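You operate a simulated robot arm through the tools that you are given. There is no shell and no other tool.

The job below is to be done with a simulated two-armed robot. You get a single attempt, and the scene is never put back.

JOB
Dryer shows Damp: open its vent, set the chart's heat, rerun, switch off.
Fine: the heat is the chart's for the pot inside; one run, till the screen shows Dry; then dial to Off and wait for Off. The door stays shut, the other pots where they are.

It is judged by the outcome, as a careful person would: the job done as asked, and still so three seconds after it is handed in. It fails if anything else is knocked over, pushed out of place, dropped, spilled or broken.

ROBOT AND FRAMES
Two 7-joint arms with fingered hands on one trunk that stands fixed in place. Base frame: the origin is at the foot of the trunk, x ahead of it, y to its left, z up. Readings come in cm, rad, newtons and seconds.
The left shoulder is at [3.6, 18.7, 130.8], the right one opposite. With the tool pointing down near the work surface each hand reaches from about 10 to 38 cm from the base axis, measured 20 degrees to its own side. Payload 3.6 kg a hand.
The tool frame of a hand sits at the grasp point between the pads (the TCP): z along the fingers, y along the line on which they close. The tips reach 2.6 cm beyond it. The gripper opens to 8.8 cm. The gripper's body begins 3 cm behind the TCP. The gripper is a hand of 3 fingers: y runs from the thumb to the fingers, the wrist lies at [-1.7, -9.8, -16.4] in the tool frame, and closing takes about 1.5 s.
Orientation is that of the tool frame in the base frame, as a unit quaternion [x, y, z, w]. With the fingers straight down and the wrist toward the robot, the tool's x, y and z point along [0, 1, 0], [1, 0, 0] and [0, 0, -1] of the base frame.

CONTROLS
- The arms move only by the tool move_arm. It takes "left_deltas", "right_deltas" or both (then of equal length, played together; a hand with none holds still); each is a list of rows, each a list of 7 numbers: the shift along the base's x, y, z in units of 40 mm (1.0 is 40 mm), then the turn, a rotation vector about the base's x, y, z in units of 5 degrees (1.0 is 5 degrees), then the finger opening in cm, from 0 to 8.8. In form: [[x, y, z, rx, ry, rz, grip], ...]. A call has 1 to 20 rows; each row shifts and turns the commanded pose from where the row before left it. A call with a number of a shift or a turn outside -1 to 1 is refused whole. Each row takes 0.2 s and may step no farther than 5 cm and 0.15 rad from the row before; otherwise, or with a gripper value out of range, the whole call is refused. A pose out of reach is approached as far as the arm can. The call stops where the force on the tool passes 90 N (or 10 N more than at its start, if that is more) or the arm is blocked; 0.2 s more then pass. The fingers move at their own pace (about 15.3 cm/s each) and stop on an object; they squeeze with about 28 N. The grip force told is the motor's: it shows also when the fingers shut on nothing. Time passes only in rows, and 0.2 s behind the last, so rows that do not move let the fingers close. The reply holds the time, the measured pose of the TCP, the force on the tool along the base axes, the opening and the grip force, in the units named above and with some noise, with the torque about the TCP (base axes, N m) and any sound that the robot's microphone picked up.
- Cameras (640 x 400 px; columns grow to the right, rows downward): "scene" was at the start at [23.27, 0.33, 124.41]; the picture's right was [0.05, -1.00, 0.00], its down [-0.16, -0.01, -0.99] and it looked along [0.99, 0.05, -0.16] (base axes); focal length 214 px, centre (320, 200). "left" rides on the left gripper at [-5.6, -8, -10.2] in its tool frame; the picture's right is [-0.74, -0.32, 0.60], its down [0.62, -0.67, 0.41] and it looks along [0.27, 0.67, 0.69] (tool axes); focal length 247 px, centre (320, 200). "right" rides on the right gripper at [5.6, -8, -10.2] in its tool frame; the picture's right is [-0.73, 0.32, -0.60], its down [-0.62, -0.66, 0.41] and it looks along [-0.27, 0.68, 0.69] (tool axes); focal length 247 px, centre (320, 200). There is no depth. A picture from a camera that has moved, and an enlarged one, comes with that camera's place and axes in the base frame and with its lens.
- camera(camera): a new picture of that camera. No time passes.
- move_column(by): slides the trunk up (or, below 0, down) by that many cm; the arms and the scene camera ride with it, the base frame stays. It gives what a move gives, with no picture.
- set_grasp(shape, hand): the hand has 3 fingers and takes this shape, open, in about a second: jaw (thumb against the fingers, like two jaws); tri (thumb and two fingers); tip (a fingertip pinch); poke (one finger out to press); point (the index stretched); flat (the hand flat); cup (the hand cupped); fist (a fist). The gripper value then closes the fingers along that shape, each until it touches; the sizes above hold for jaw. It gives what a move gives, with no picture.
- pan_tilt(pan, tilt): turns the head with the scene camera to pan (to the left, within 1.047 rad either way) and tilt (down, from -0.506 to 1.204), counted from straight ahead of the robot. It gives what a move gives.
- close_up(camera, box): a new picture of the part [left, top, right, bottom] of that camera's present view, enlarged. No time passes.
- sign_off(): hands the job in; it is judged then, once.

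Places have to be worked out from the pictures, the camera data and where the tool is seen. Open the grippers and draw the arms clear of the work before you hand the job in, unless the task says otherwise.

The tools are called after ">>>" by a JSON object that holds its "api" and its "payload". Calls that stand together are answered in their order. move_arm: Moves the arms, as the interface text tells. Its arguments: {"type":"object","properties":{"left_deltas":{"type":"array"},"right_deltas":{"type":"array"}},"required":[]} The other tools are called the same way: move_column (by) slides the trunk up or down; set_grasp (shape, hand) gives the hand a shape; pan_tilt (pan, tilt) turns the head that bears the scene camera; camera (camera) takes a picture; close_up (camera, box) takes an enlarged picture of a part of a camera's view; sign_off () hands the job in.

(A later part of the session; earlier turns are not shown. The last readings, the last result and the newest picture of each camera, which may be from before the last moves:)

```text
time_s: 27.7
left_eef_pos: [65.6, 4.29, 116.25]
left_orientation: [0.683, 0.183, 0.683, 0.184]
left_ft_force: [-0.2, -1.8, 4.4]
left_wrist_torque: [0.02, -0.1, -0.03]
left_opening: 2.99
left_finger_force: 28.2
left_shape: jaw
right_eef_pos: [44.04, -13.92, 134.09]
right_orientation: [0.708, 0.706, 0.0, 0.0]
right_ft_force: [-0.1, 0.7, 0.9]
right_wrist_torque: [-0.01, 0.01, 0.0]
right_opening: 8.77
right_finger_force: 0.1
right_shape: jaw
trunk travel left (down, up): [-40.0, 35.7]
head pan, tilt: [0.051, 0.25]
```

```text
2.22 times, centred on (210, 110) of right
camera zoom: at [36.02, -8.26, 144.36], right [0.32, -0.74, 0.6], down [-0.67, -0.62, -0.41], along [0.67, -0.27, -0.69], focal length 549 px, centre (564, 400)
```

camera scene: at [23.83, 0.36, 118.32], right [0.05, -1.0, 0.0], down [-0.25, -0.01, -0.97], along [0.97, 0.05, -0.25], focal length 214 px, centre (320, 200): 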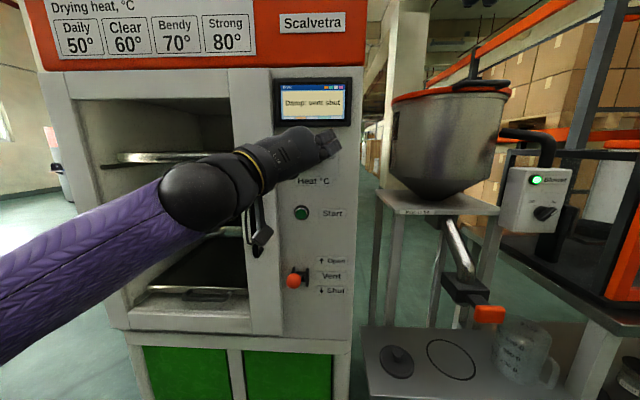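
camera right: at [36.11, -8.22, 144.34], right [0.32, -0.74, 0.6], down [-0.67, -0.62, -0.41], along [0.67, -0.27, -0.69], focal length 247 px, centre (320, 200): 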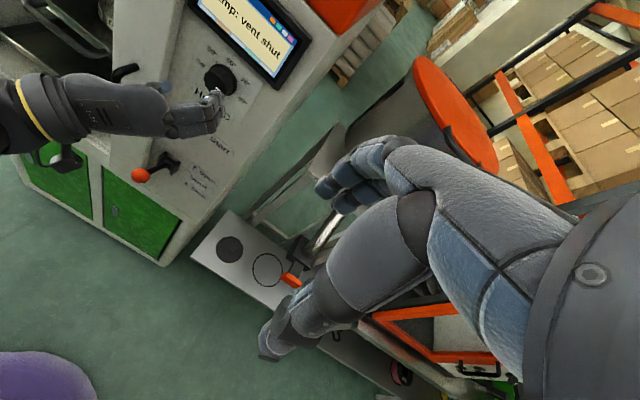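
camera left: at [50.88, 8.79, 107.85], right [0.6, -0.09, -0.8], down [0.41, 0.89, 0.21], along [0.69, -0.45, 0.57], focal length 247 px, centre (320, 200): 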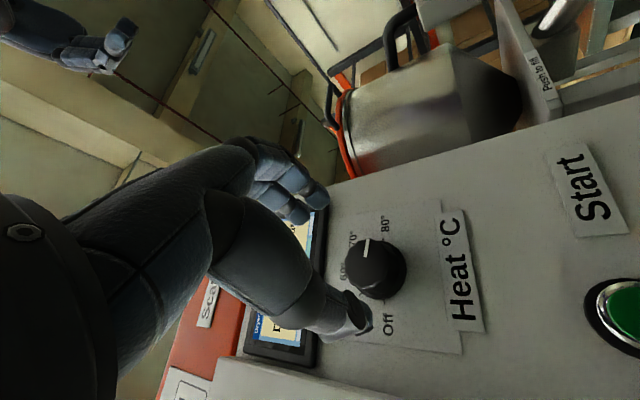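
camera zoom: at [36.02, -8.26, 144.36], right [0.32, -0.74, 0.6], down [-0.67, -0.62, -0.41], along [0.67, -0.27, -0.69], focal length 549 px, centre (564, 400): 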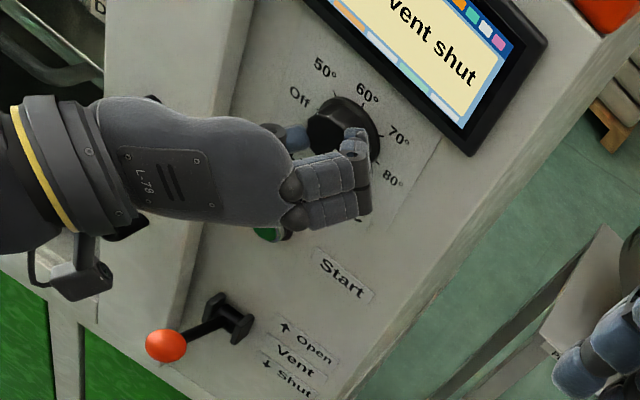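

Grip closed at 3.0 cm with 28 N on the knob. I test a small counter-clockwise turn (−15° about x) and check that the knob follows.

>>> {"api": "move_arm", "payload": {"left_deltas": [[0, 0, 0, -1, 0, 0, 2], [0, 0, 0, -1, 0, 0, 2], [0, 0, 0, -1, 0, 0, 2]]}}

>>> {"api": "close_up", "payload": {"camera": "left", "box": [240, 150, 480, 350]}}

>>> {"api": "close_up", "payload": {"camera": "right", "box": [120, 20, 300, 200]}}

>>> {"api": "close_up", "payload": {"camera": "scene", "box": [260, 70, 370, 230]}}

```text
time_s: 28.5
left_eef_pos: [65.59, 4.29, 116.15]
left_orientation: [0.654, 0.269, 0.653, 0.271]
left_ft_force: [-0.9, -5.1, 6.2]
left_wrist_torque: [0.05, -0.12, -0.1]
left_opening: 2.94
left_finger_force: 28.1
left_shape: jaw
right_eef_pos: [44.03, -13.89, 134.08]
right_orientation: [0.708, 0.706, 0.001, 0.0]
right_ft_force: [0.6, -0.1, -0.6]
right_wrist_torque: [-0.01, -0.01, 0.01]
right_opening: 8.77
right_finger_force: 0.1
right_shape: jaw
trunk travel left (down, up): [-40.0, 35.7]
head pan, tilt: [0.051, 0.25]
```

```text
2.00 times, centred on (360, 250) of left
camera zoom: at [55.48, 6.13, 106.79], right [0.6, -0.3, -0.74], down [0.41, 0.91, -0.03], along [0.69, -0.29, 0.67], focal length 494 px, centre (240, 100)
```

zoom: 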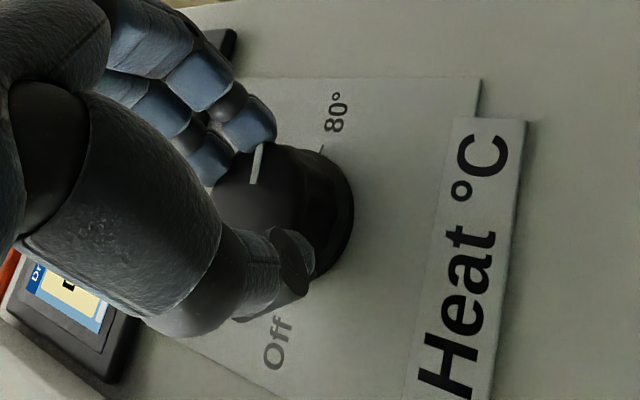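

```text
2.22 times, centred on (210, 110) of right
camera zoom: at [35.99, -8.32, 144.37], right [0.32, -0.74, 0.6], down [-0.67, -0.62, -0.41], along [0.67, -0.27, -0.69], focal length 549 px, centre (564, 400)
```

zoom: 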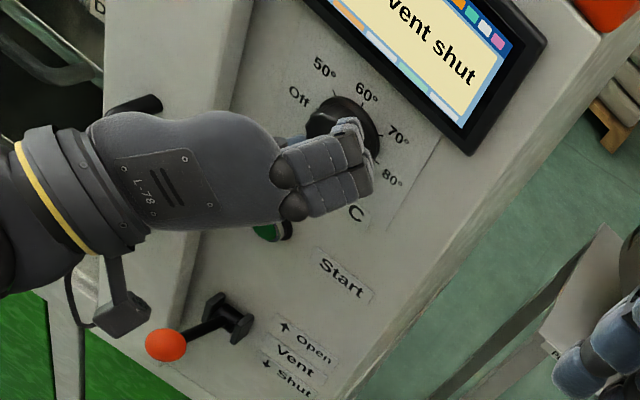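

```text
2.50 times, centred on (315, 150) of scene
camera zoom: at [23.74, 0.28, 118.35], right [0.05, -1.0, 0.0], down [-0.25, -0.01, -0.97], along [0.97, 0.05, -0.25], focal length 536 px, centre (332, 325)
```

zoom: 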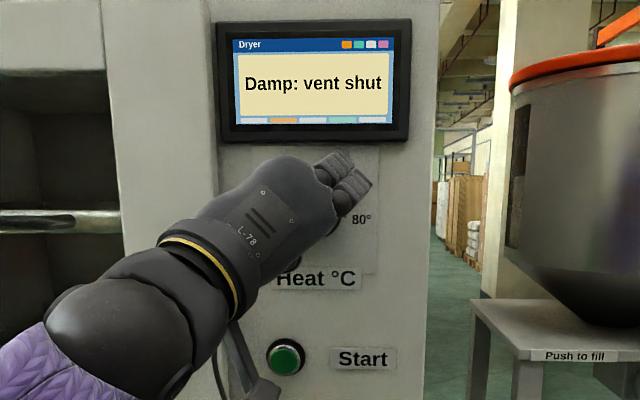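

The knob follows exactly (pointer fixed relative to the hand), and forces are only a few newtons. Ticks are about 50° apart, so 80→50 needs ~150°; 15° done. I continue 60° more with a slight upward correction.

>>> {"api": "move_arm", "payload": {"left_deltas": [[0, 0, 0.04, -1, 0, 0, 2], [0, -0.02, 0.04, -1, 0, 0, 2], [0, 0, 0, -1, 0, 0, 2], [0, 0, 0, -1, 0, 0, 2], [0, 0, 0, -1, 0, 0, 2], [0, 0, 0, -1, 0, 0, 2]]}}

>>> {"api": "move_arm", "payload": {"left_deltas": [[0, 0, 0, -1, 0, 0, 2], [0, 0, 0, -1, 0, 0, 2], [0, 0, 0, -1, 0, 0, 2], [0, 0, 0, -1, 0, 0, 2], [0, 0, 0, -1, 0, 0, 2], [0, 0, 0, -1, 0, 0, 2]]}}

>>> {"api": "close_up", "payload": {"camera": "left", "box": [240, 150, 480, 350]}}

>>> {"api": "close_up", "payload": {"camera": "right", "box": [120, 20, 300, 200]}}

>>> {"api": "close_up", "payload": {"camera": "scene", "box": [260, 70, 370, 230]}}

```text
time_s: 29.9
left_eef_pos: [65.62, 5.34, 115.94]
left_orientation: [0.569, 0.408, 0.585, 0.409]
left_ft_force: [-9.7, -43.8, 12.6]
left_wrist_torque: [0.03, -0.44, -0.98]
left_opening: 3.46
left_finger_force: 28.1
left_shape: jaw
right_eef_pos: [43.61, -14.61, 134.2]
right_orientation: [0.707, 0.707, 0.003, -0.002]
right_ft_force: [0.1, -0.2, 0.7]
right_wrist_torque: [0.01, 0.0, 0.0]
right_opening: 8.77
right_finger_force: 0.2
right_shape: jaw
trunk travel left (down, up): [-40.0, 35.7]
head pan, tilt: [0.051, 0.25]
```

```text
time_s: 30.6
left_eef_pos: [66.78, 9.68, 114.22]
left_orientation: [0.53, 0.469, 0.559, 0.433]
left_ft_force: [-0.3, -0.1, -0.1]
left_wrist_torque: [0.02, 0.01, 0.03]
left_opening: 1.81
left_finger_force: 28.0
left_shape: jaw
right_eef_pos: [43.83, -14.03, 134.05]
right_orientation: [0.708, 0.706, 0.0, -0.001]
right_ft_force: [0.1, 0.5, -0.4]
right_wrist_torque: [-0.04, 0.01, 0.06]
right_opening: 8.76
right_finger_force: 0.1
right_shape: jaw
trunk travel left (down, up): [-40.0, 35.7]
head pan, tilt: [0.051, 0.25]
stopped in row 3 (left hand): the arm was blocked; the commanded pose is now the measured one
```

```text
2.00 times, centred on (360, 250) of left
camera zoom: at [56.85, 5.07, 105.5], right [0.64, -0.62, -0.45], down [0.36, 0.76, -0.54], along [0.68, 0.18, 0.71], focal length 494 px, centre (240, 100)
```

zoom: 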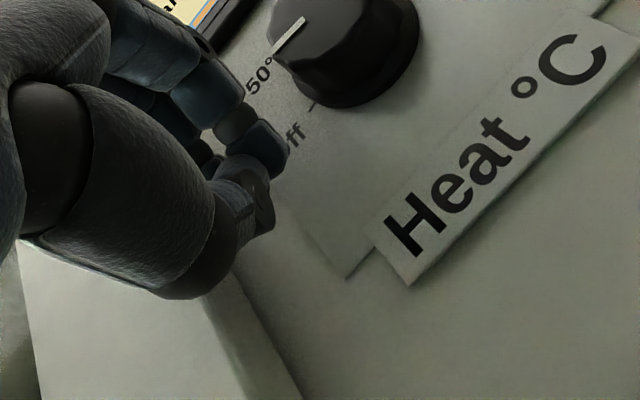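

```text
2.22 times, centred on (210, 110) of right
camera zoom: at [35.93, -8.35, 144.38], right [0.32, -0.74, 0.6], down [-0.67, -0.62, -0.41], along [0.67, -0.27, -0.69], focal length 549 px, centre (564, 400)
```

zoom: 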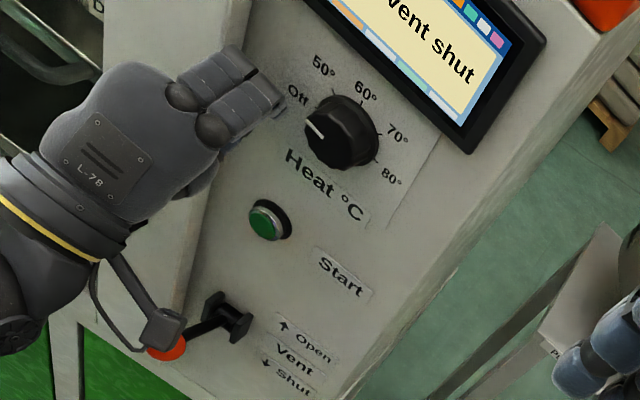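

```text
2.50 times, centred on (315, 150) of scene
camera zoom: at [23.69, 0.37, 118.36], right [0.05, -1.0, 0.0], down [-0.25, -0.01, -0.97], along [0.97, 0.05, -0.25], focal length 536 px, centre (332, 325)
```

zoom: 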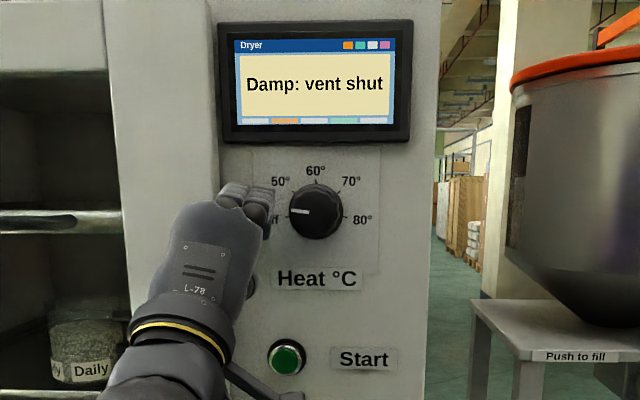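

The hand slipped off leftward: the dial was carried past 50° and now points almost to Off (~177°; 50° is at ~140°), still nothing started. Re-solving with all views puts the knob face at x≈68.5 (panel ≈70.7), so I had only gripped its rim, and the arm was also near full stretch. I back off and lower the trunk 12 cm to shorten the reach.

>>> {"api": "move_arm", "payload": {"left_deltas": [[-0.5, 0, 0, 0, 0, 0, 2], [-0.5, 0, 0, 0, 0, 0, 2], [-0.5, 0, 0, 0, 0, 0, 3], [-0.5, 0, 0, 0, 0, 0, 5], [-0.5, 0, 0, 0, 0, 0, 6.5], [-0.5, 0, 0, 0, 0, 0, 6.5]]}}

>>> {"api": "move_column", "payload": {"by": -12}}

>>> {"api": "camera", "payload": {"camera": "scene"}}

>>> {"api": "camera", "payload": {"camera": "left"}}

```text
time_s: 31.5
left_eef_pos: [61.9, 11.1, 123.44]
left_orientation: [0.48, 0.427, 0.615, 0.457]
left_ft_force: [-0.6, 0.0, 0.1]
left_wrist_torque: [0.0, 0.0, 0.02]
left_opening: 4.93
left_finger_force: 0.1
left_shape: jaw
right_eef_pos: [44.04, -13.97, 134.04]
right_orientation: [0.708, 0.706, 0.0, 0.0]
right_ft_force: [-0.4, 0.5, 0.1]
right_wrist_torque: [0.02, -0.03, 0.01]
right_opening: 8.78
right_finger_force: 0.2
right_shape: jaw
trunk travel left (down, up): [-40.0, 35.7]
head pan, tilt: [0.051, 0.25]
stopped in row 4 (left hand): the arm was blocked; the commanded pose is now the measured one
```

```text
time_s: 33.0
left_eef_pos: [61.96, 11.3, 112.06]
left_orientation: [0.478, 0.421, 0.621, 0.457]
left_ft_force: [0.6, -0.8, -0.2]
left_wrist_torque: [0.02, 0.0, -0.03]
left_opening: 4.96
left_finger_force: 0.1
left_shape: jaw
right_eef_pos: [44.0, -13.95, 122.16]
right_orientation: [0.709, 0.706, 0.0, -0.001]
right_ft_force: [-0.5, -0.3, 0.4]
right_wrist_torque: [-0.04, -0.02, 0.03]
right_opening: 8.78
right_finger_force: 0.0
right_shape: jaw
trunk travel left (down, up): [-28.0, 47.7]
head pan, tilt: [0.051, 0.25]
```

```text
taken
camera scene: at [25.45, 0.37, 105.44], right [0.05, -1.0, 0.0], down [-0.25, -0.01, -0.97], along [0.97, 0.05, -0.25], focal length 214 px, centre (320, 200)
```

scene: 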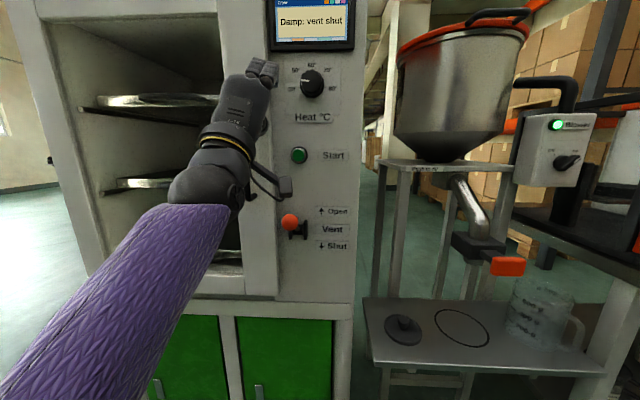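

```text
taken
camera left: at [54.07, 6.82, 101.53], right [0.73, -0.59, -0.35], down [0.43, 0.79, -0.43], along [0.53, 0.17, 0.83], focal length 247 px, centre (320, 200)
```

left: 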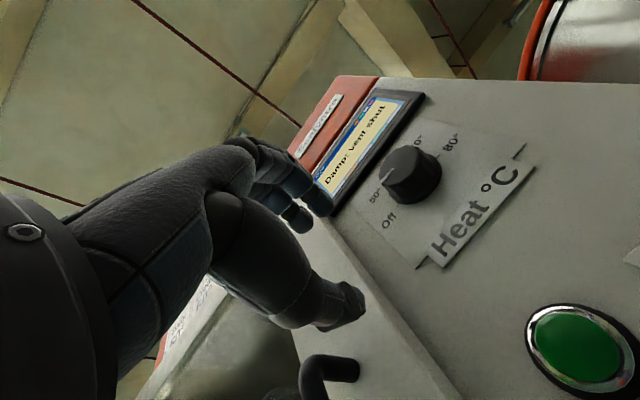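

The arm drifted while near full stretch: the tool is pitched up ~11° and yawed ~5°, at [62, 11.3, 112]. Nothing was touched; the lever is still up. I square the hand, roll it to +30°, and set it on the knob axis at x≈57.

>>> {"api": "move_arm", "payload": {"left_deltas": [[-0.3, -0.3, 0.193, 0.533, 0.363, -0.167, 6.5], [-0.3, -0.3, 0.193, 0.533, 0.363, -0.167, 6.5], [-0.2, -0.3, 0.193, 0.533, 0.363, -0.167, 6.5], [-0.2, -0.3, 0.193, 0.533, 0.363, -0.167, 6.5], [-0.2, -0.3, 0.193, 0.533, 0.363, -0.167, 6.5], [-0.1, -0.3, 0.193, 0.533, 0.363, -0.167, 6.5], [0, 0, 0, 0, 0, 0, 6.5]]}}

>>> {"api": "camera", "payload": {"camera": "scene"}}

>>> {"api": "camera", "payload": {"camera": "left"}}

```text
time_s: 34.6
left_eef_pos: [56.69, 3.75, 116.14]
left_orientation: [0.614, 0.359, 0.597, 0.37]
left_ft_force: [-0.6, -0.3, 0.0]
left_wrist_torque: [-0.02, -0.01, 0.0]
left_opening: 6.46
left_finger_force: 0.0
left_shape: jaw
right_eef_pos: [44.07, -13.98, 122.16]
right_orientation: [0.708, 0.706, -0.001, 0.0]
right_ft_force: [-0.6, 0.2, 0.3]
right_wrist_torque: [0.01, 0.01, -0.05]
right_opening: 8.77
right_finger_force: 0.1
right_shape: jaw
trunk travel left (down, up): [-28.0, 47.7]
head pan, tilt: [0.051, 0.25]
```

```text
taken
camera scene: at [25.49, 0.37, 105.41], right [0.05, -1.0, 0.0], down [-0.25, -0.01, -0.97], along [0.97, 0.05, -0.25], focal length 214 px, centre (320, 200)
```

scene: 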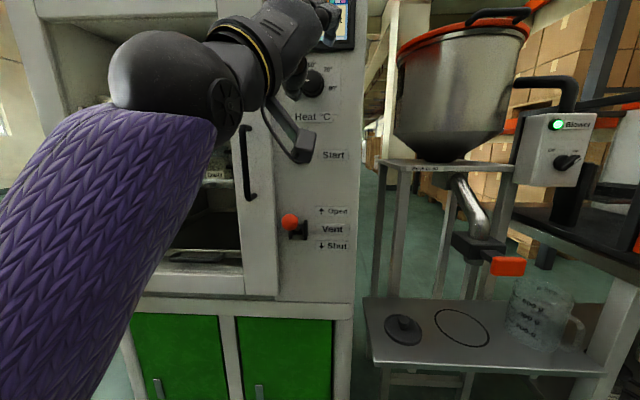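

```text
taken
camera left: at [46.39, 2.83, 106.66], right [0.58, -0.52, -0.63], down [0.43, 0.85, -0.3], along [0.69, -0.1, 0.71], focal length 247 px, centre (320, 200)
```

left: 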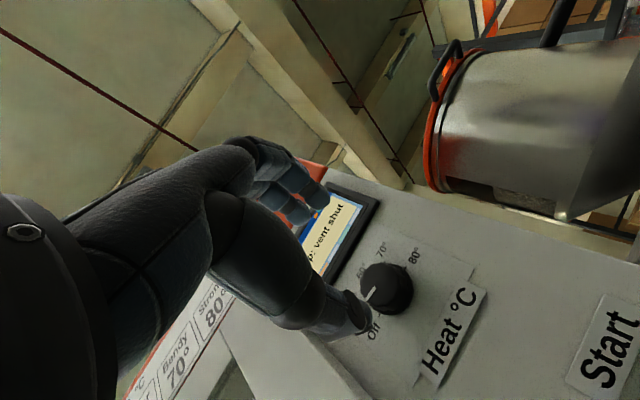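

Hand squared at roll ≈30°. I zoom on the knob to refine its axis and depth.

>>> {"api": "close_up", "payload": {"camera": "left", "box": [310, 220, 470, 380]}}

>>> {"api": "close_up", "payload": {"camera": "right", "box": [120, 0, 300, 180]}}

>>> {"api": "close_up", "payload": {"camera": "scene", "box": [260, 40, 360, 120]}}

```text
2.50 times, centred on (390, 300) of left
camera zoom: at [46.39, 2.83, 106.66], right [0.58, -0.52, -0.63], down [0.43, 0.85, -0.3], along [0.69, -0.1, 0.71], focal length 617 px, centre (145, -50)
```

zoom: 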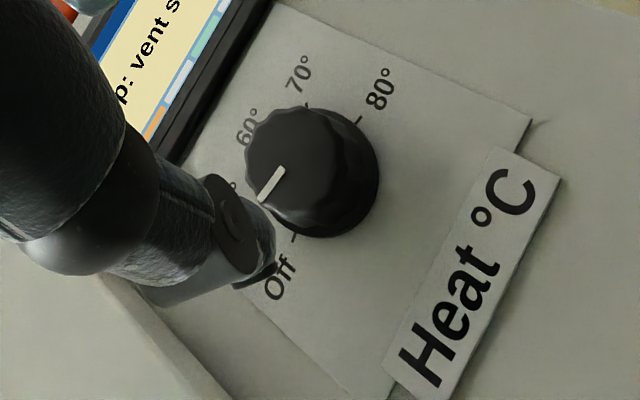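

```text
2.22 times, centred on (210, 90) of right
camera zoom: at [36.07, -8.34, 132.33], right [0.32, -0.74, 0.6], down [-0.67, -0.62, -0.41], along [0.67, -0.27, -0.69], focal length 549 px, centre (564, 444)
```

zoom: 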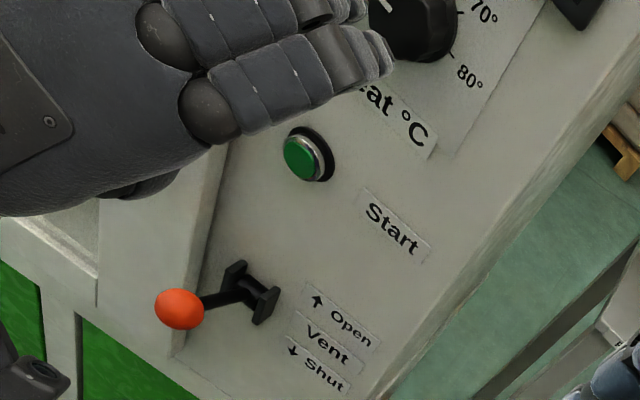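

```text
5.00 times, centred on (310, 80) of scene
camera zoom: at [25.49, 0.37, 105.41], right [0.05, -1.0, 0.0], down [-0.25, -0.01, -0.97], along [0.97, 0.05, -0.25], focal length 1072 px, centre (370, 800)
```

zoom: 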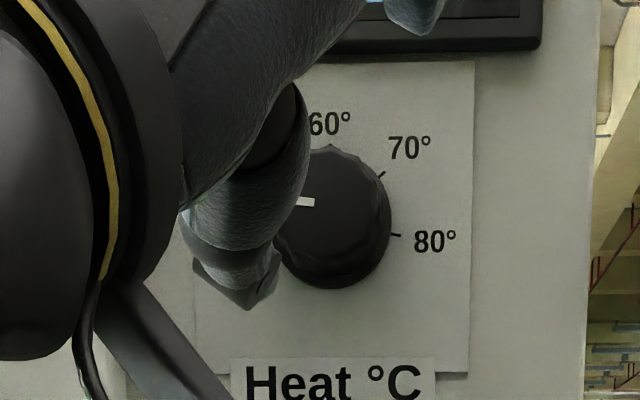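

Knob axis ≈ y 4.2, z 116.6, face at x≈68. I advance to TCP x≈67 with a 5.8 cm opening (clear of the screen bezel) and check before closing.

>>> {"api": "move_arm", "payload": {"left_deltas": [[0.43, 0.036, 0.038, 0, 0, 0, 5.8], [0.43, 0.036, 0.038, 0, 0, 0, 5.8], [0.43, 0.036, 0.038, 0, 0, 0, 5.8], [0.43, 0, 0, 0, 0, 0, 5.8], [0.43, 0, 0, 0, 0, 0, 5.8], [0.3, 0, 0, 0, 0, 0, 5.8], [0.13, 0, 0, 0, 0, 0, 5.8]]}}

>>> {"api": "camera", "payload": {"camera": "left"}}

>>> {"api": "close_up", "payload": {"camera": "scene", "box": [240, 20, 360, 120]}}

>>> {"api": "camera", "payload": {"camera": "right"}}

```text
time_s: 36.2
left_eef_pos: [67.08, 4.15, 116.46]
left_orientation: [0.614, 0.359, 0.597, 0.371]
left_ft_force: [-0.4, -0.4, 1.1]
left_wrist_torque: [-0.01, 0.0, 0.01]
left_opening: 5.84
left_finger_force: 0.0
left_shape: jaw
right_eef_pos: [44.1, -14.04, 121.99]
right_orientation: [0.709, 0.706, -0.001, -0.001]
right_ft_force: [0.5, 0.0, 0.0]
right_wrist_torque: [0.03, 0.03, 0.03]
right_opening: 8.76
right_finger_force: 0.0
right_shape: jaw
trunk travel left (down, up): [-28.0, 47.7]
head pan, tilt: [0.051, 0.25]
```

```text
taken
camera left: at [56.78, 3.35, 107.0], right [0.58, -0.52, -0.63], down [0.43, 0.85, -0.3], along [0.69, -0.1, 0.71], focal length 247 px, centre (320, 200)
```

left: 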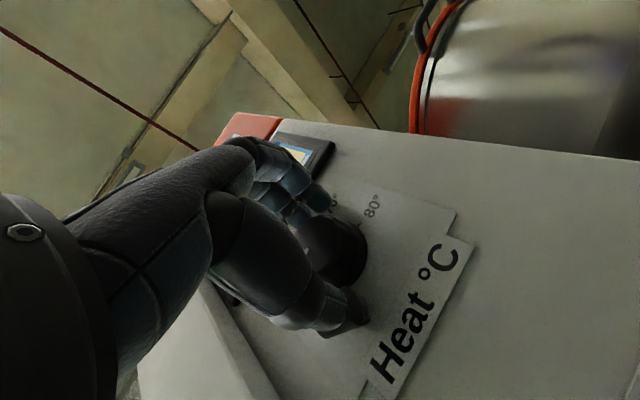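

```text
4.00 times, centred on (300, 70) of scene
camera zoom: at [25.49, 0.36, 105.41], right [0.05, -1.0, 0.0], down [-0.25, -0.01, -0.97], along [0.97, 0.05, -0.25], focal length 858 px, centre (400, 720)
```

zoom: 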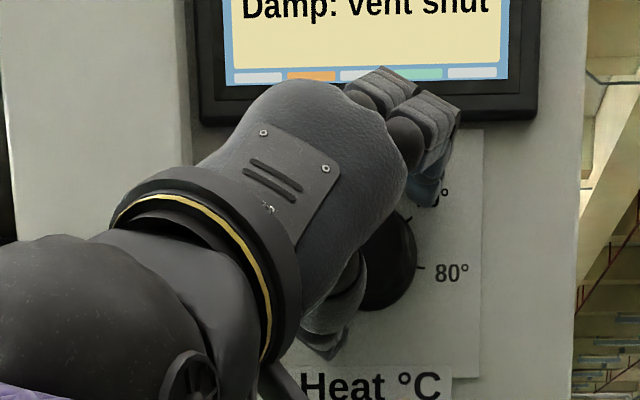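

```text
taken
camera right: at [36.08, -8.35, 132.33], right [0.32, -0.74, 0.6], down [-0.67, -0.62, -0.41], along [0.67, -0.27, -0.69], focal length 247 px, centre (320, 200)
```

right: 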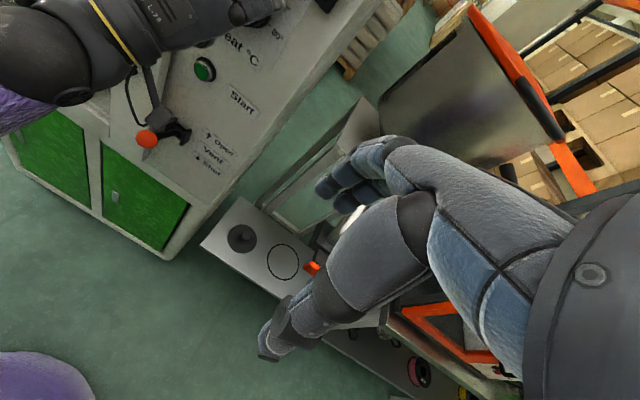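

No contact forces and the knob is between fingers and thumb. I close the grip and check alignment forces.

>>> {"api": "move_arm", "payload": {"left_deltas": [[0, 0, 0, 0, 0, 0, 4.8], [0, 0, 0, 0, 0, 0, 4], [0, 0, 0, 0, 0, 0, 3], [0, 0, 0, 0, 0, 0, 2], [0, 0, 0, 0, 0, 0, 2]]}}

>>> {"api": "close_up", "payload": {"camera": "left", "box": [240, 150, 440, 350]}}

```text
time_s: 37.4
left_eef_pos: [67.07, 4.23, 116.5]
left_orientation: [0.613, 0.359, 0.598, 0.371]
left_ft_force: [0.3, -0.4, 1.4]
left_wrist_torque: [-0.01, -0.08, 0.02]
left_opening: 3.13
left_finger_force: 27.8
left_shape: jaw
right_eef_pos: [44.17, -13.99, 122.01]
right_orientation: [0.708, 0.706, 0.0, -0.001]
right_ft_force: [0.0, 0.8, -0.9]
right_wrist_torque: [0.0, 0.01, 0.02]
right_opening: 8.73
right_finger_force: 0.1
right_shape: jaw
trunk travel left (down, up): [-28.0, 47.7]
head pan, tilt: [0.051, 0.25]
```

```text
2.00 times, centred on (340, 250) of left
camera zoom: at [56.76, 3.35, 107.04], right [0.58, -0.52, -0.63], down [0.43, 0.85, -0.3], along [0.69, -0.1, 0.71], focal length 494 px, centre (280, 100)
```

zoom: 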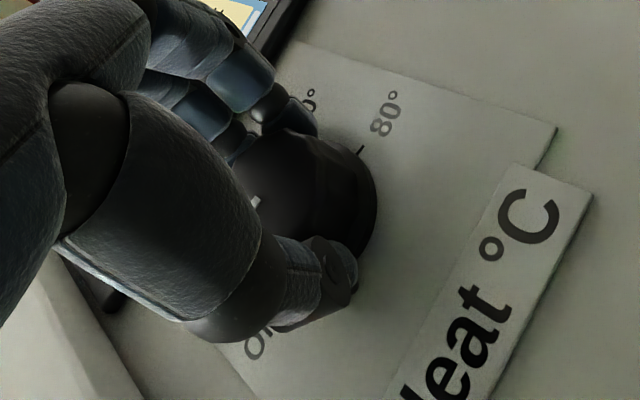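

Firm, well-centred grip (side forces ~1 N). I turn the dial clockwise (+x rotation) 35° back toward 50°.

>>> {"api": "move_arm", "payload": {"left_deltas": [[0, 0, 0, 1, 0, 0, 2], [0, 0, 0, 1, 0, 0, 2], [0, 0, 0, 1, 0, 0, 2], [0, 0, 0, 1, 0, 0, 2]]}}

>>> {"api": "move_arm", "payload": {"left_deltas": [[0, 0, 0, 1, 0, 0, 2], [0, 0, 0, 1, 0, 0, 2], [0, 0, 0, 1, 0, 0, 2]]}}

>>> {"api": "close_up", "payload": {"camera": "left", "box": [240, 150, 440, 350]}}

>>> {"api": "camera", "payload": {"camera": "scene"}}

```text
time_s: 38.4
left_eef_pos: [66.91, 4.14, 116.54]
left_orientation: [0.669, 0.249, 0.652, 0.258]
left_ft_force: [4.1, 1.9, 6.9]
left_wrist_torque: [0.01, -0.16, 0.04]
left_opening: 3.12
left_finger_force: 28.2
left_shape: jaw
right_eef_pos: [44.14, -13.89, 122.1]
right_orientation: [0.709, 0.705, -0.001, 0.0]
right_ft_force: [-0.3, 0.2, -0.7]
right_wrist_torque: [0.0, 0.0, -0.03]
right_opening: 8.76
right_finger_force: 0.0
right_shape: jaw
trunk travel left (down, up): [-28.0, 47.7]
head pan, tilt: [0.051, 0.25]
```

```text
time_s: 39.2
left_eef_pos: [67.07, 4.07, 116.44]
left_orientation: [0.697, 0.161, 0.678, 0.168]
left_ft_force: [5.0, 2.3, 8.2]
left_wrist_torque: [-0.05, -0.12, -0.01]
left_opening: 3.1
left_finger_force: 28.2
left_shape: jaw
right_eef_pos: [44.12, -13.93, 122.07]
right_orientation: [0.708, 0.706, 0.0, 0.0]
right_ft_force: [0.8, -0.1, 0.1]
right_wrist_torque: [-0.02, -0.01, -0.02]
right_opening: 8.79
right_finger_force: 0.1
right_shape: jaw
trunk travel left (down, up): [-28.0, 47.7]
head pan, tilt: [0.051, 0.25]
```

```text
2.00 times, centred on (340, 250) of left
camera zoom: at [56.74, 9.03, 108.18], right [0.58, -0.06, -0.81], down [0.43, 0.87, 0.24], along [0.69, -0.49, 0.53], focal length 494 px, centre (280, 100)
```

zoom: 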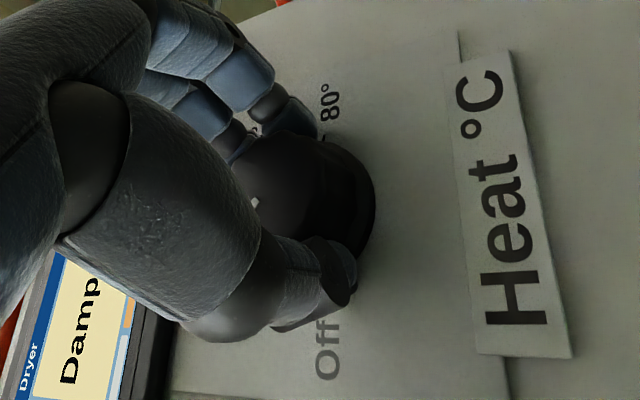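

```text
taken
camera scene: at [25.48, 0.38, 105.42], right [0.05, -1.0, 0.0], down [-0.25, -0.01, -0.97], along [0.97, 0.05, -0.25], focal length 214 px, centre (320, 200)
```

scene: 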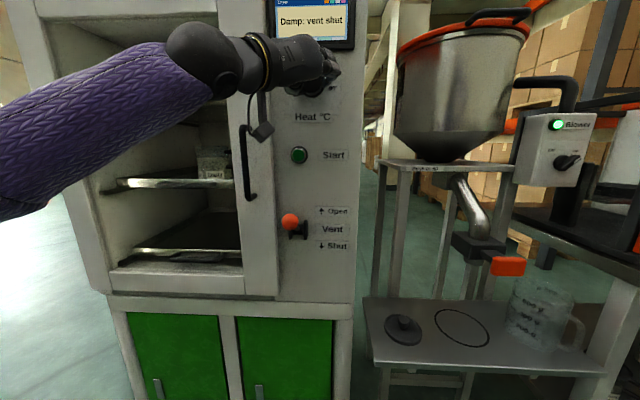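

Turned 35° with the knob following. I open, back off 10 cm and read the dial.

>>> {"api": "move_arm", "payload": {"left_deltas": [[0, 0, 0, 0, 0, 0, 5.8], [0, 0, 0, 0, 0, 0, 5.8], [0, 0, 0, 0, 0, 0, 5.8], [-0.4, 0, 0, 0, 0, 0, 5.8], [-0.6, 0, 0, 0, 0, 0, 5.8], [-0.6, 0, 0, 0, 0, 0, 5.8], [-0.6, 0, 0, 0, 0, 0, 5.8], [-0.4, 0, 0, 0, 0, 0, 5.8]]}}

>>> {"api": "close_up", "payload": {"camera": "left", "box": [300, 200, 500, 380]}}

>>> {"api": "close_up", "payload": {"camera": "scene", "box": [260, 0, 370, 130]}}

```text
time_s: 41.0
left_eef_pos: [56.68, 4.15, 116.61]
left_orientation: [0.697, 0.162, 0.678, 0.168]
left_ft_force: [0.2, -0.2, 0.7]
left_wrist_torque: [0.03, 0.02, -0.02]
left_opening: 5.75
left_finger_force: 0.1
left_shape: jaw
right_eef_pos: [44.12, -14.09, 122.07]
right_orientation: [0.709, 0.705, -0.001, -0.001]
right_ft_force: [0.2, 0.0, 0.1]
right_wrist_torque: [-0.06, -0.01, 0.0]
right_opening: 8.77
right_finger_force: 0.1
right_shape: jaw
trunk travel left (down, up): [-28.0, 47.7]
head pan, tilt: [0.051, 0.25]
```

```text
2.22 times, centred on (400, 290) of left
camera zoom: at [46.38, 8.87, 108.32], right [0.58, -0.06, -0.81], down [0.43, 0.87, 0.24], along [0.69, -0.49, 0.53], focal length 549 px, centre (142, 0)
```

zoom: 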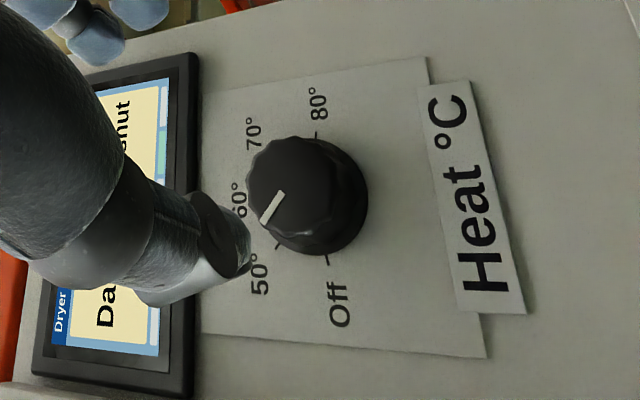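

```text
3.08 times, centred on (315, 65) of scene
camera zoom: at [25.48, 0.36, 105.41], right [0.05, -1.0, 0.0], down [-0.25, -0.01, -0.97], along [0.97, 0.05, -0.25], focal length 660 px, centre (335, 615)
```

zoom: 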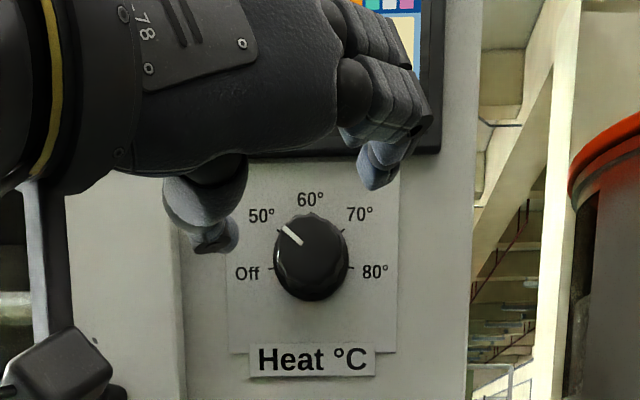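

The pointer appears on 50°. I zoom tighter to confirm, and check the screen.

>>> {"api": "close_up", "payload": {"camera": "scene", "box": [290, 55, 340, 95]}}

>>> {"api": "camera", "payload": {"camera": "scene"}}

>>> {"api": "camera", "payload": {"camera": "left"}}

```text
10.00 times, centred on (315, 75) of scene
camera zoom: at [25.48, 0.36, 105.41], right [0.05, -1.0, 0.0], down [-0.25, -0.01, -0.97], along [0.97, 0.05, -0.25], focal length 2145 px, centre (370, 1450)
```

zoom: 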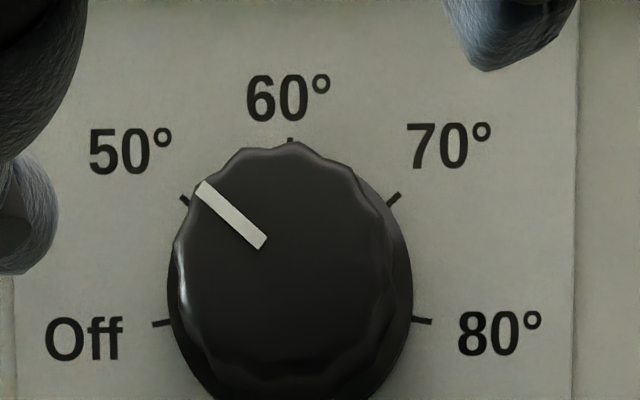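

```text
taken
camera scene: at [25.48, 0.36, 105.41], right [0.05, -1.0, 0.0], down [-0.25, -0.01, -0.97], along [0.97, 0.05, -0.25], focal length 214 px, centre (320, 200)
```

scene: 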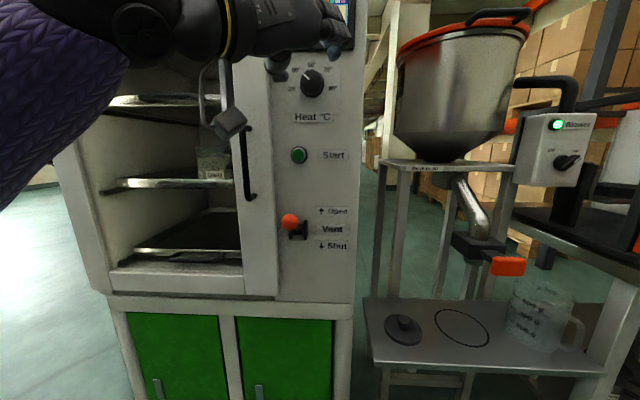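

```text
taken
camera left: at [46.38, 8.87, 108.32], right [0.58, -0.06, -0.81], down [0.43, 0.87, 0.24], along [0.69, -0.49, 0.53], focal length 247 px, centre (320, 200)
```

left: 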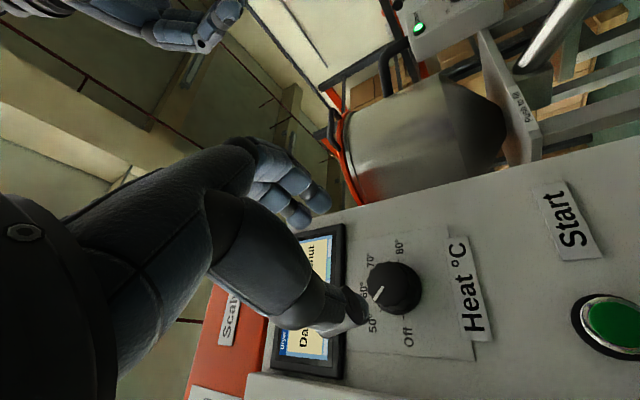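

The pointer is on 50° (within ~2°). Next is Start at about [69.5, 6.9, 103.7]; to keep the hand clear of the raised lever ball below it, I'll undo the roll and pitch the fingers ~40° downward so the wrist sits behind and above, then take the poke shape.

>>> {"api": "move_arm", "payload": {"left_deltas": [[-0.07, 0.055, -0.15, -0.97, 0, 0, 5.8], [-0.07, 0.055, -0.15, -0.97, 0, 0, 5.8], [-0.07, 0.055, -0.15, -0.97, 0, 0, 5.8], [-0.07, 0.055, -0.15, -0.97, 0, 0, 5.8], [-0.07, 0.055, -0.15, -0.97, 0, 0, 5.8], [-0.07, 0.055, -0.15, -0.97, 0, 0, 5.8], [-0.07, 0.055, -0.15, -0.97, 0, 0, 5.8], [-0.07, 0.055, -0.15, -0.97, 0, 0, 5.8], [-0.07, 0.055, -0.15, -0.97, 0, 0, 5.8], [-0.07, 0.055, -0.15, -0.97, 0, 0, 5.8], [-0.07, 0.055, -0.15, -0.97, 0, 0, 5.8], [-0.07, 0.055, -0.15, -0.97, 0, 0, 5.8], [-0.07, 0.055, -0.15, -0.97, 0, 0, 5.8]]}}

>>> {"api": "move_arm", "payload": {"left_deltas": [[0, 0, 0, 0, 1, 0, 5.8], [0, 0, 0, 0, 1, 0, 5.8], [0, 0, 0, 0, 1, 0, 5.8], [0, 0, 0, 0, 1, 0, 5.8], [0, 0, 0, 0, 1, 0, 5.8], [0, 0, 0, 0, 1, 0, 5.8], [0, 0, 0, 0, 1, 0, 5.8], [0, 0, 0, 0, 1, 0, 5.8]]}}

>>> {"api": "set_grasp", "payload": {"shape": "poke", "hand": "left"}}

>>> {"api": "camera", "payload": {"camera": "scene"}}

>>> {"api": "camera", "payload": {"camera": "left"}}

>>> {"api": "camera", "payload": {"camera": "right"}}

```text
time_s: 43.5
left_eef_pos: [54.39, 8.84, 111.11]
left_orientation: [0.544, 0.395, 0.598, 0.436]
left_ft_force: [-0.3, 0.2, 0.0]
left_wrist_torque: [0.01, -0.05, -0.01]
left_opening: 5.78
left_finger_force: 0.0
left_shape: jaw
right_eef_pos: [44.11, -13.91, 122.12]
right_orientation: [0.708, 0.706, -0.001, -0.001]
right_ft_force: [0.3, -1.1, 0.2]
right_wrist_torque: [0.01, 0.01, 0.02]
right_opening: 8.75
right_finger_force: 0.2
right_shape: jaw
trunk travel left (down, up): [-28.0, 47.7]
head pan, tilt: [0.051, 0.25]
stopped in row 12 (left hand): the arm was blocked; the commanded pose is now the measured one
```

```text
time_s: 45.3
left_eef_pos: [54.39, 8.56, 111.13]
left_orientation: [0.716, 0.522, 0.375, 0.274]
left_ft_force: [0.7, 0.2, 0.3]
left_wrist_torque: [-0.01, 0.07, 0.0]
left_opening: 5.79
left_finger_force: 0.1
left_shape: jaw
right_eef_pos: [44.04, -13.91, 122.05]
right_orientation: [0.709, 0.705, -0.001, 0.0]
right_ft_force: [-0.6, -0.3, 0.1]
right_wrist_torque: [0.01, -0.02, 0.0]
right_opening: 8.79
right_finger_force: 0.1
right_shape: jaw
trunk travel left (down, up): [-28.0, 47.7]
head pan, tilt: [0.051, 0.25]
```

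```text
time_s: 46.2
left_eef_pos: [54.35, 8.63, 110.97]
left_orientation: [0.715, 0.522, 0.375, 0.275]
left_ft_force: [-0.3, 0.6, 0.0]
left_wrist_torque: [-0.03, -0.02, 0.01]
left_opening: 0.02
left_finger_force: 0.1
left_shape: poke
right_eef_pos: [44.12, -13.93, 122.09]
right_orientation: [0.709, 0.706, 0.0, 0.0]
right_ft_force: [-0.1, 0.4, 0.9]
right_wrist_torque: [-0.01, 0.01, -0.01]
right_opening: 8.79
right_finger_force: 0.1
right_shape: jaw
trunk travel left (down, up): [-28.0, 47.7]
head pan, tilt: [0.051, 0.25]
```

```text
taken
camera scene: at [25.49, 0.36, 105.41], right [0.05, -1.0, 0.0], down [-0.25, -0.01, -0.97], along [0.97, 0.05, -0.25], focal length 214 px, centre (320, 200)
```

scene: 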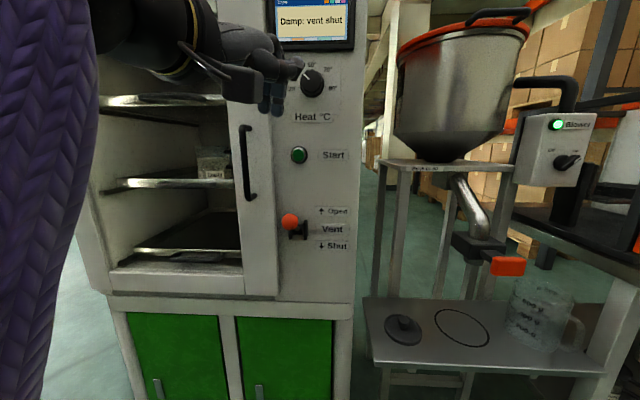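

```text
taken
camera left: at [40.75, 5.83, 109.36], right [0.19, -0.6, -0.77], down [0.09, 0.8, -0.6], along [0.98, 0.05, 0.21], focal length 247 px, centre (320, 200)
```

left: 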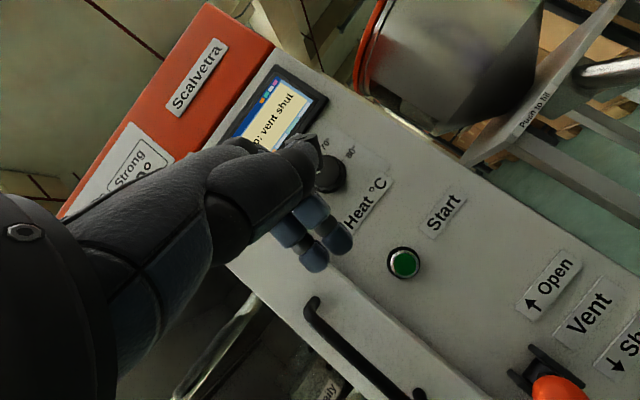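

```text
taken
camera right: at [36.07, -8.35, 132.33], right [0.32, -0.74, 0.6], down [-0.67, -0.62, -0.41], along [0.67, -0.27, -0.69], focal length 247 px, centre (320, 200)
```

right: 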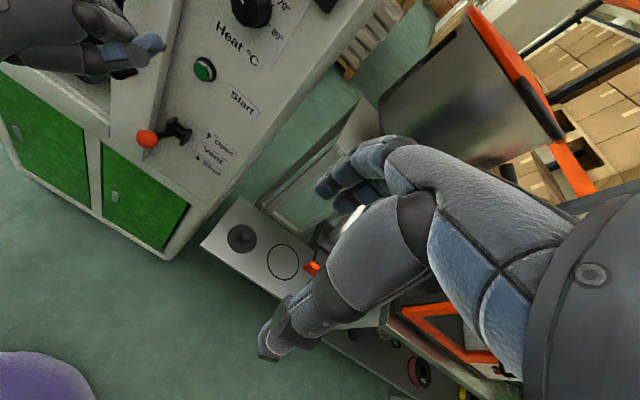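

The hand is pitched ~35° down with roll ~20°, at [54.4, 8.6, 111]. I zoom in to see which finger extends in the poke shape.

>>> {"api": "close_up", "payload": {"camera": "left", "box": [200, 100, 440, 300]}}

>>> {"api": "close_up", "payload": {"camera": "scene", "box": [170, 20, 350, 150]}}

>>> {"api": "close_up", "payload": {"camera": "right", "box": [0, 0, 240, 160]}}

```text
2.00 times, centred on (320, 200) of left
camera zoom: at [40.75, 5.83, 109.36], right [0.19, -0.6, -0.77], down [0.09, 0.8, -0.6], along [0.98, 0.05, 0.21], focal length 494 px, centre (320, 200)
```

zoom: 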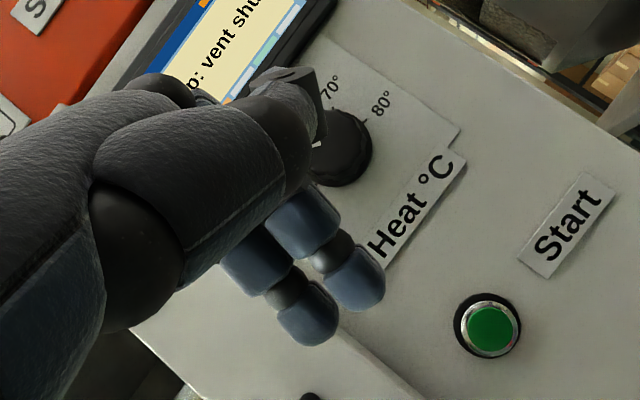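

```text
3.08 times, centred on (260, 85) of scene
camera zoom: at [25.49, 0.36, 105.41], right [0.05, -1.0, 0.0], down [-0.25, -0.01, -0.97], along [0.97, 0.05, -0.25], focal length 660 px, centre (505, 554)
```

zoom: 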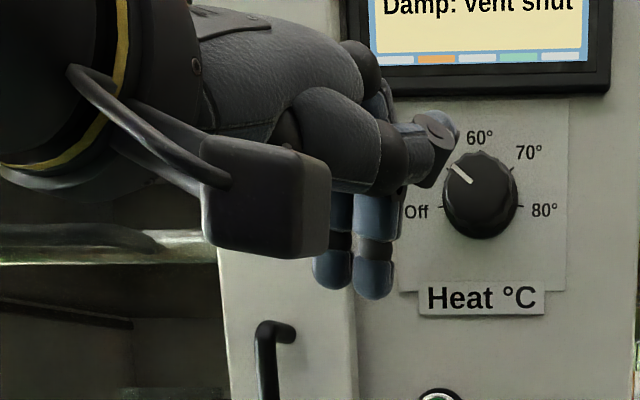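

```text
2.50 times, centred on (120, 80) of right
camera zoom: at [36.07, -8.35, 132.33], right [0.32, -0.74, 0.6], down [-0.67, -0.62, -0.41], along [0.67, -0.27, -0.69], focal length 617 px, centre (820, 500)
```

zoom: 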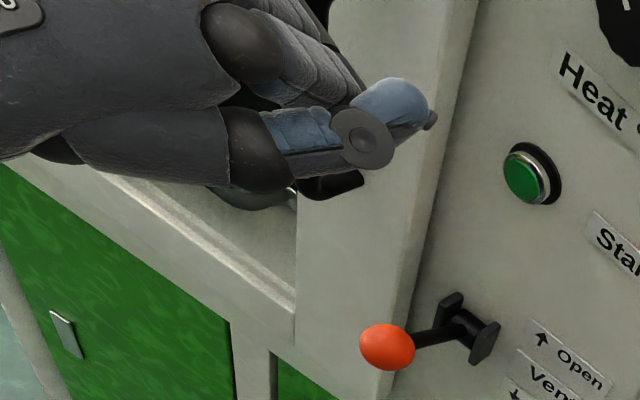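

The poke shape is hard to read here (two fingers seem extended). I try the point shape and compare.

>>> {"api": "set_grasp", "payload": {"shape": "point", "hand": "left"}}

>>> {"api": "close_up", "payload": {"camera": "left", "box": [200, 100, 440, 300]}}

>>> {"api": "close_up", "payload": {"camera": "scene", "box": [170, 20, 350, 150]}}

>>> {"api": "close_up", "payload": {"camera": "right", "box": [0, 0, 240, 160]}}

```text
time_s: 47.1
left_eef_pos: [54.4, 8.64, 111.07]
left_orientation: [0.715, 0.522, 0.375, 0.275]
left_ft_force: [-0.6, 0.2, -0.1]
left_wrist_torque: [0.01, -0.02, 0.01]
left_opening: 8.27
left_finger_force: 0.1
left_shape: point
right_eef_pos: [44.12, -14.02, 122.03]
right_orientation: [0.708, 0.706, 0.0, -0.001]
right_ft_force: [0.2, -0.3, -0.3]
right_wrist_torque: [-0.04, 0.01, 0.01]
right_opening: 8.76
right_finger_force: 0.1
right_shape: jaw
trunk travel left (down, up): [-28.0, 47.7]
head pan, tilt: [0.051, 0.25]
```

```text
2.00 times, centred on (320, 200) of left
camera zoom: at [40.75, 5.84, 109.36], right [0.19, -0.6, -0.77], down [0.09, 0.8, -0.6], along [0.98, 0.05, 0.21], focal length 494 px, centre (320, 200)
```

zoom: 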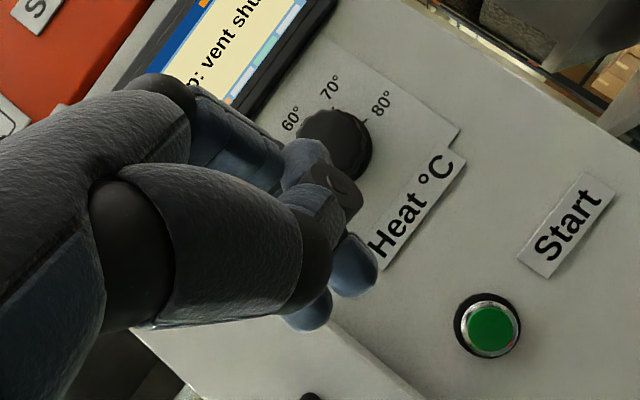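

```text
3.08 times, centred on (260, 85) of scene
camera zoom: at [25.49, 0.36, 105.41], right [0.05, -1.0, 0.0], down [-0.25, -0.01, -0.97], along [0.97, 0.05, -0.25], focal length 660 px, centre (505, 554)
```

zoom: 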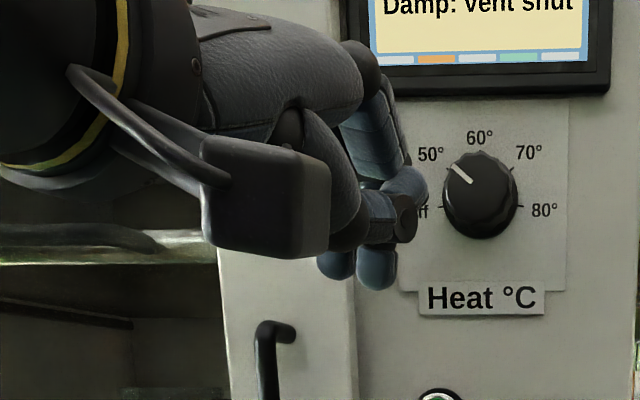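

```text
2.50 times, centred on (120, 80) of right
camera zoom: at [36.07, -8.35, 132.33], right [0.32, -0.74, 0.6], down [-0.67, -0.62, -0.41], along [0.67, -0.27, -0.69], focal length 617 px, centre (820, 500)
```

zoom: 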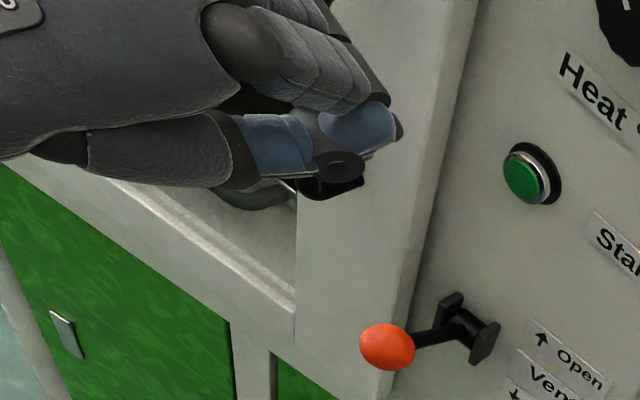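

Neither shape gives a clear single fingertip. I return to jaw and close it fully; its geometry is known (tips 2.6 cm past the TCP).

>>> {"api": "set_grasp", "payload": {"shape": "jaw", "hand": "left"}}

>>> {"api": "move_arm", "payload": {"left_deltas": [[0, 0, 0, 0, 0, 0, 4], [0, 0, 0, 0, 0, 0, 1], [0, 0, 0, 0, 0, 0, 0], [0, 0, 0, 0, 0, 0, 0], [0, 0, 0, 0, 0, 0, 0]]}}

>>> {"api": "close_up", "payload": {"camera": "left", "box": [200, 100, 440, 300]}}

>>> {"api": "close_up", "payload": {"camera": "scene", "box": [170, 20, 350, 150]}}

>>> {"api": "close_up", "payload": {"camera": "right", "box": [0, 0, 240, 160]}}

```text
time_s: 48.0
left_eef_pos: [54.42, 8.62, 111.06]
left_orientation: [0.715, 0.522, 0.375, 0.275]
left_ft_force: [0.2, -0.1, -0.5]
left_wrist_torque: [0.0, 0.0, 0.01]
left_opening: 8.76
left_finger_force: 0.0
left_shape: jaw
right_eef_pos: [44.1, -13.97, 122.08]
right_orientation: [0.708, 0.706, -0.001, -0.001]
right_ft_force: [-0.4, 0.0, -0.1]
right_wrist_torque: [0.01, -0.02, -0.01]
right_opening: 8.77
right_finger_force: 0.1
right_shape: jaw
trunk travel left (down, up): [-28.0, 47.7]
head pan, tilt: [0.051, 0.25]
```

```text
time_s: 49.2
left_eef_pos: [54.4, 8.68, 111.09]
left_orientation: [0.715, 0.522, 0.375, 0.274]
left_ft_force: [0.1, 0.2, 0.5]
left_wrist_torque: [0.0, 0.01, 0.02]
left_opening: 0.01
left_finger_force: 28.8
left_shape: jaw
right_eef_pos: [44.12, -14.1, 122.07]
right_orientation: [0.709, 0.706, 0.0, -0.001]
right_ft_force: [0.5, -0.1, -0.4]
right_wrist_torque: [0.02, -0.02, 0.01]
right_opening: 8.77
right_finger_force: 0.0
right_shape: jaw
trunk travel left (down, up): [-28.0, 47.7]
head pan, tilt: [0.051, 0.25]
```

```text
2.00 times, centred on (320, 200) of left
camera zoom: at [40.75, 5.83, 109.37], right [0.19, -0.6, -0.77], down [0.09, 0.8, -0.6], along [0.98, 0.05, 0.21], focal length 494 px, centre (320, 200)
```

zoom: 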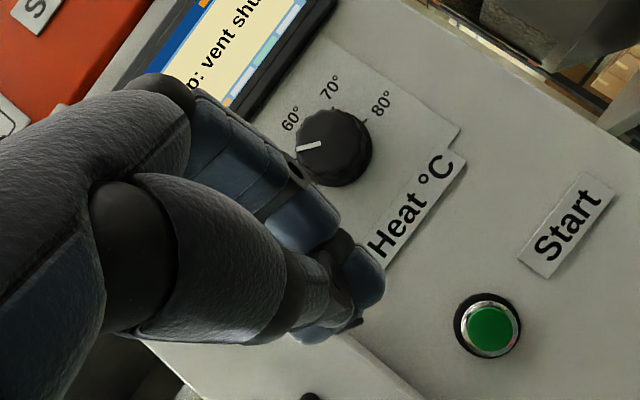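

```text
3.08 times, centred on (260, 85) of scene
camera zoom: at [25.49, 0.36, 105.41], right [0.05, -1.0, 0.0], down [-0.25, -0.01, -0.97], along [0.97, 0.05, -0.25], focal length 660 px, centre (505, 554)
```

zoom: 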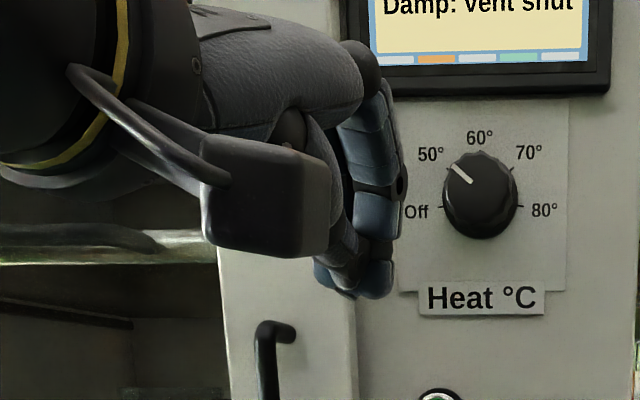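

```text
2.50 times, centred on (120, 80) of right
camera zoom: at [36.07, -8.35, 132.33], right [0.32, -0.74, 0.6], down [-0.67, -0.62, -0.41], along [0.67, -0.27, -0.69], focal length 617 px, centre (820, 500)
```

zoom: 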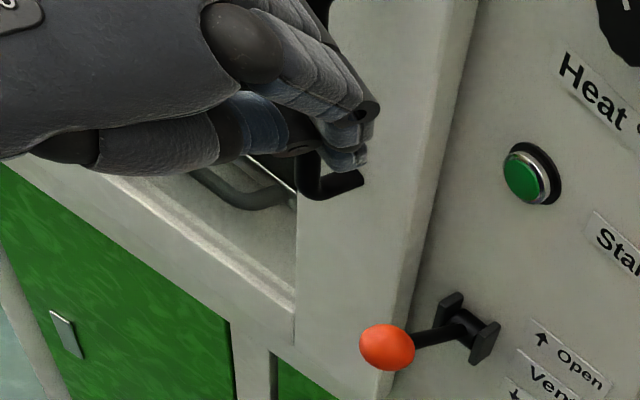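

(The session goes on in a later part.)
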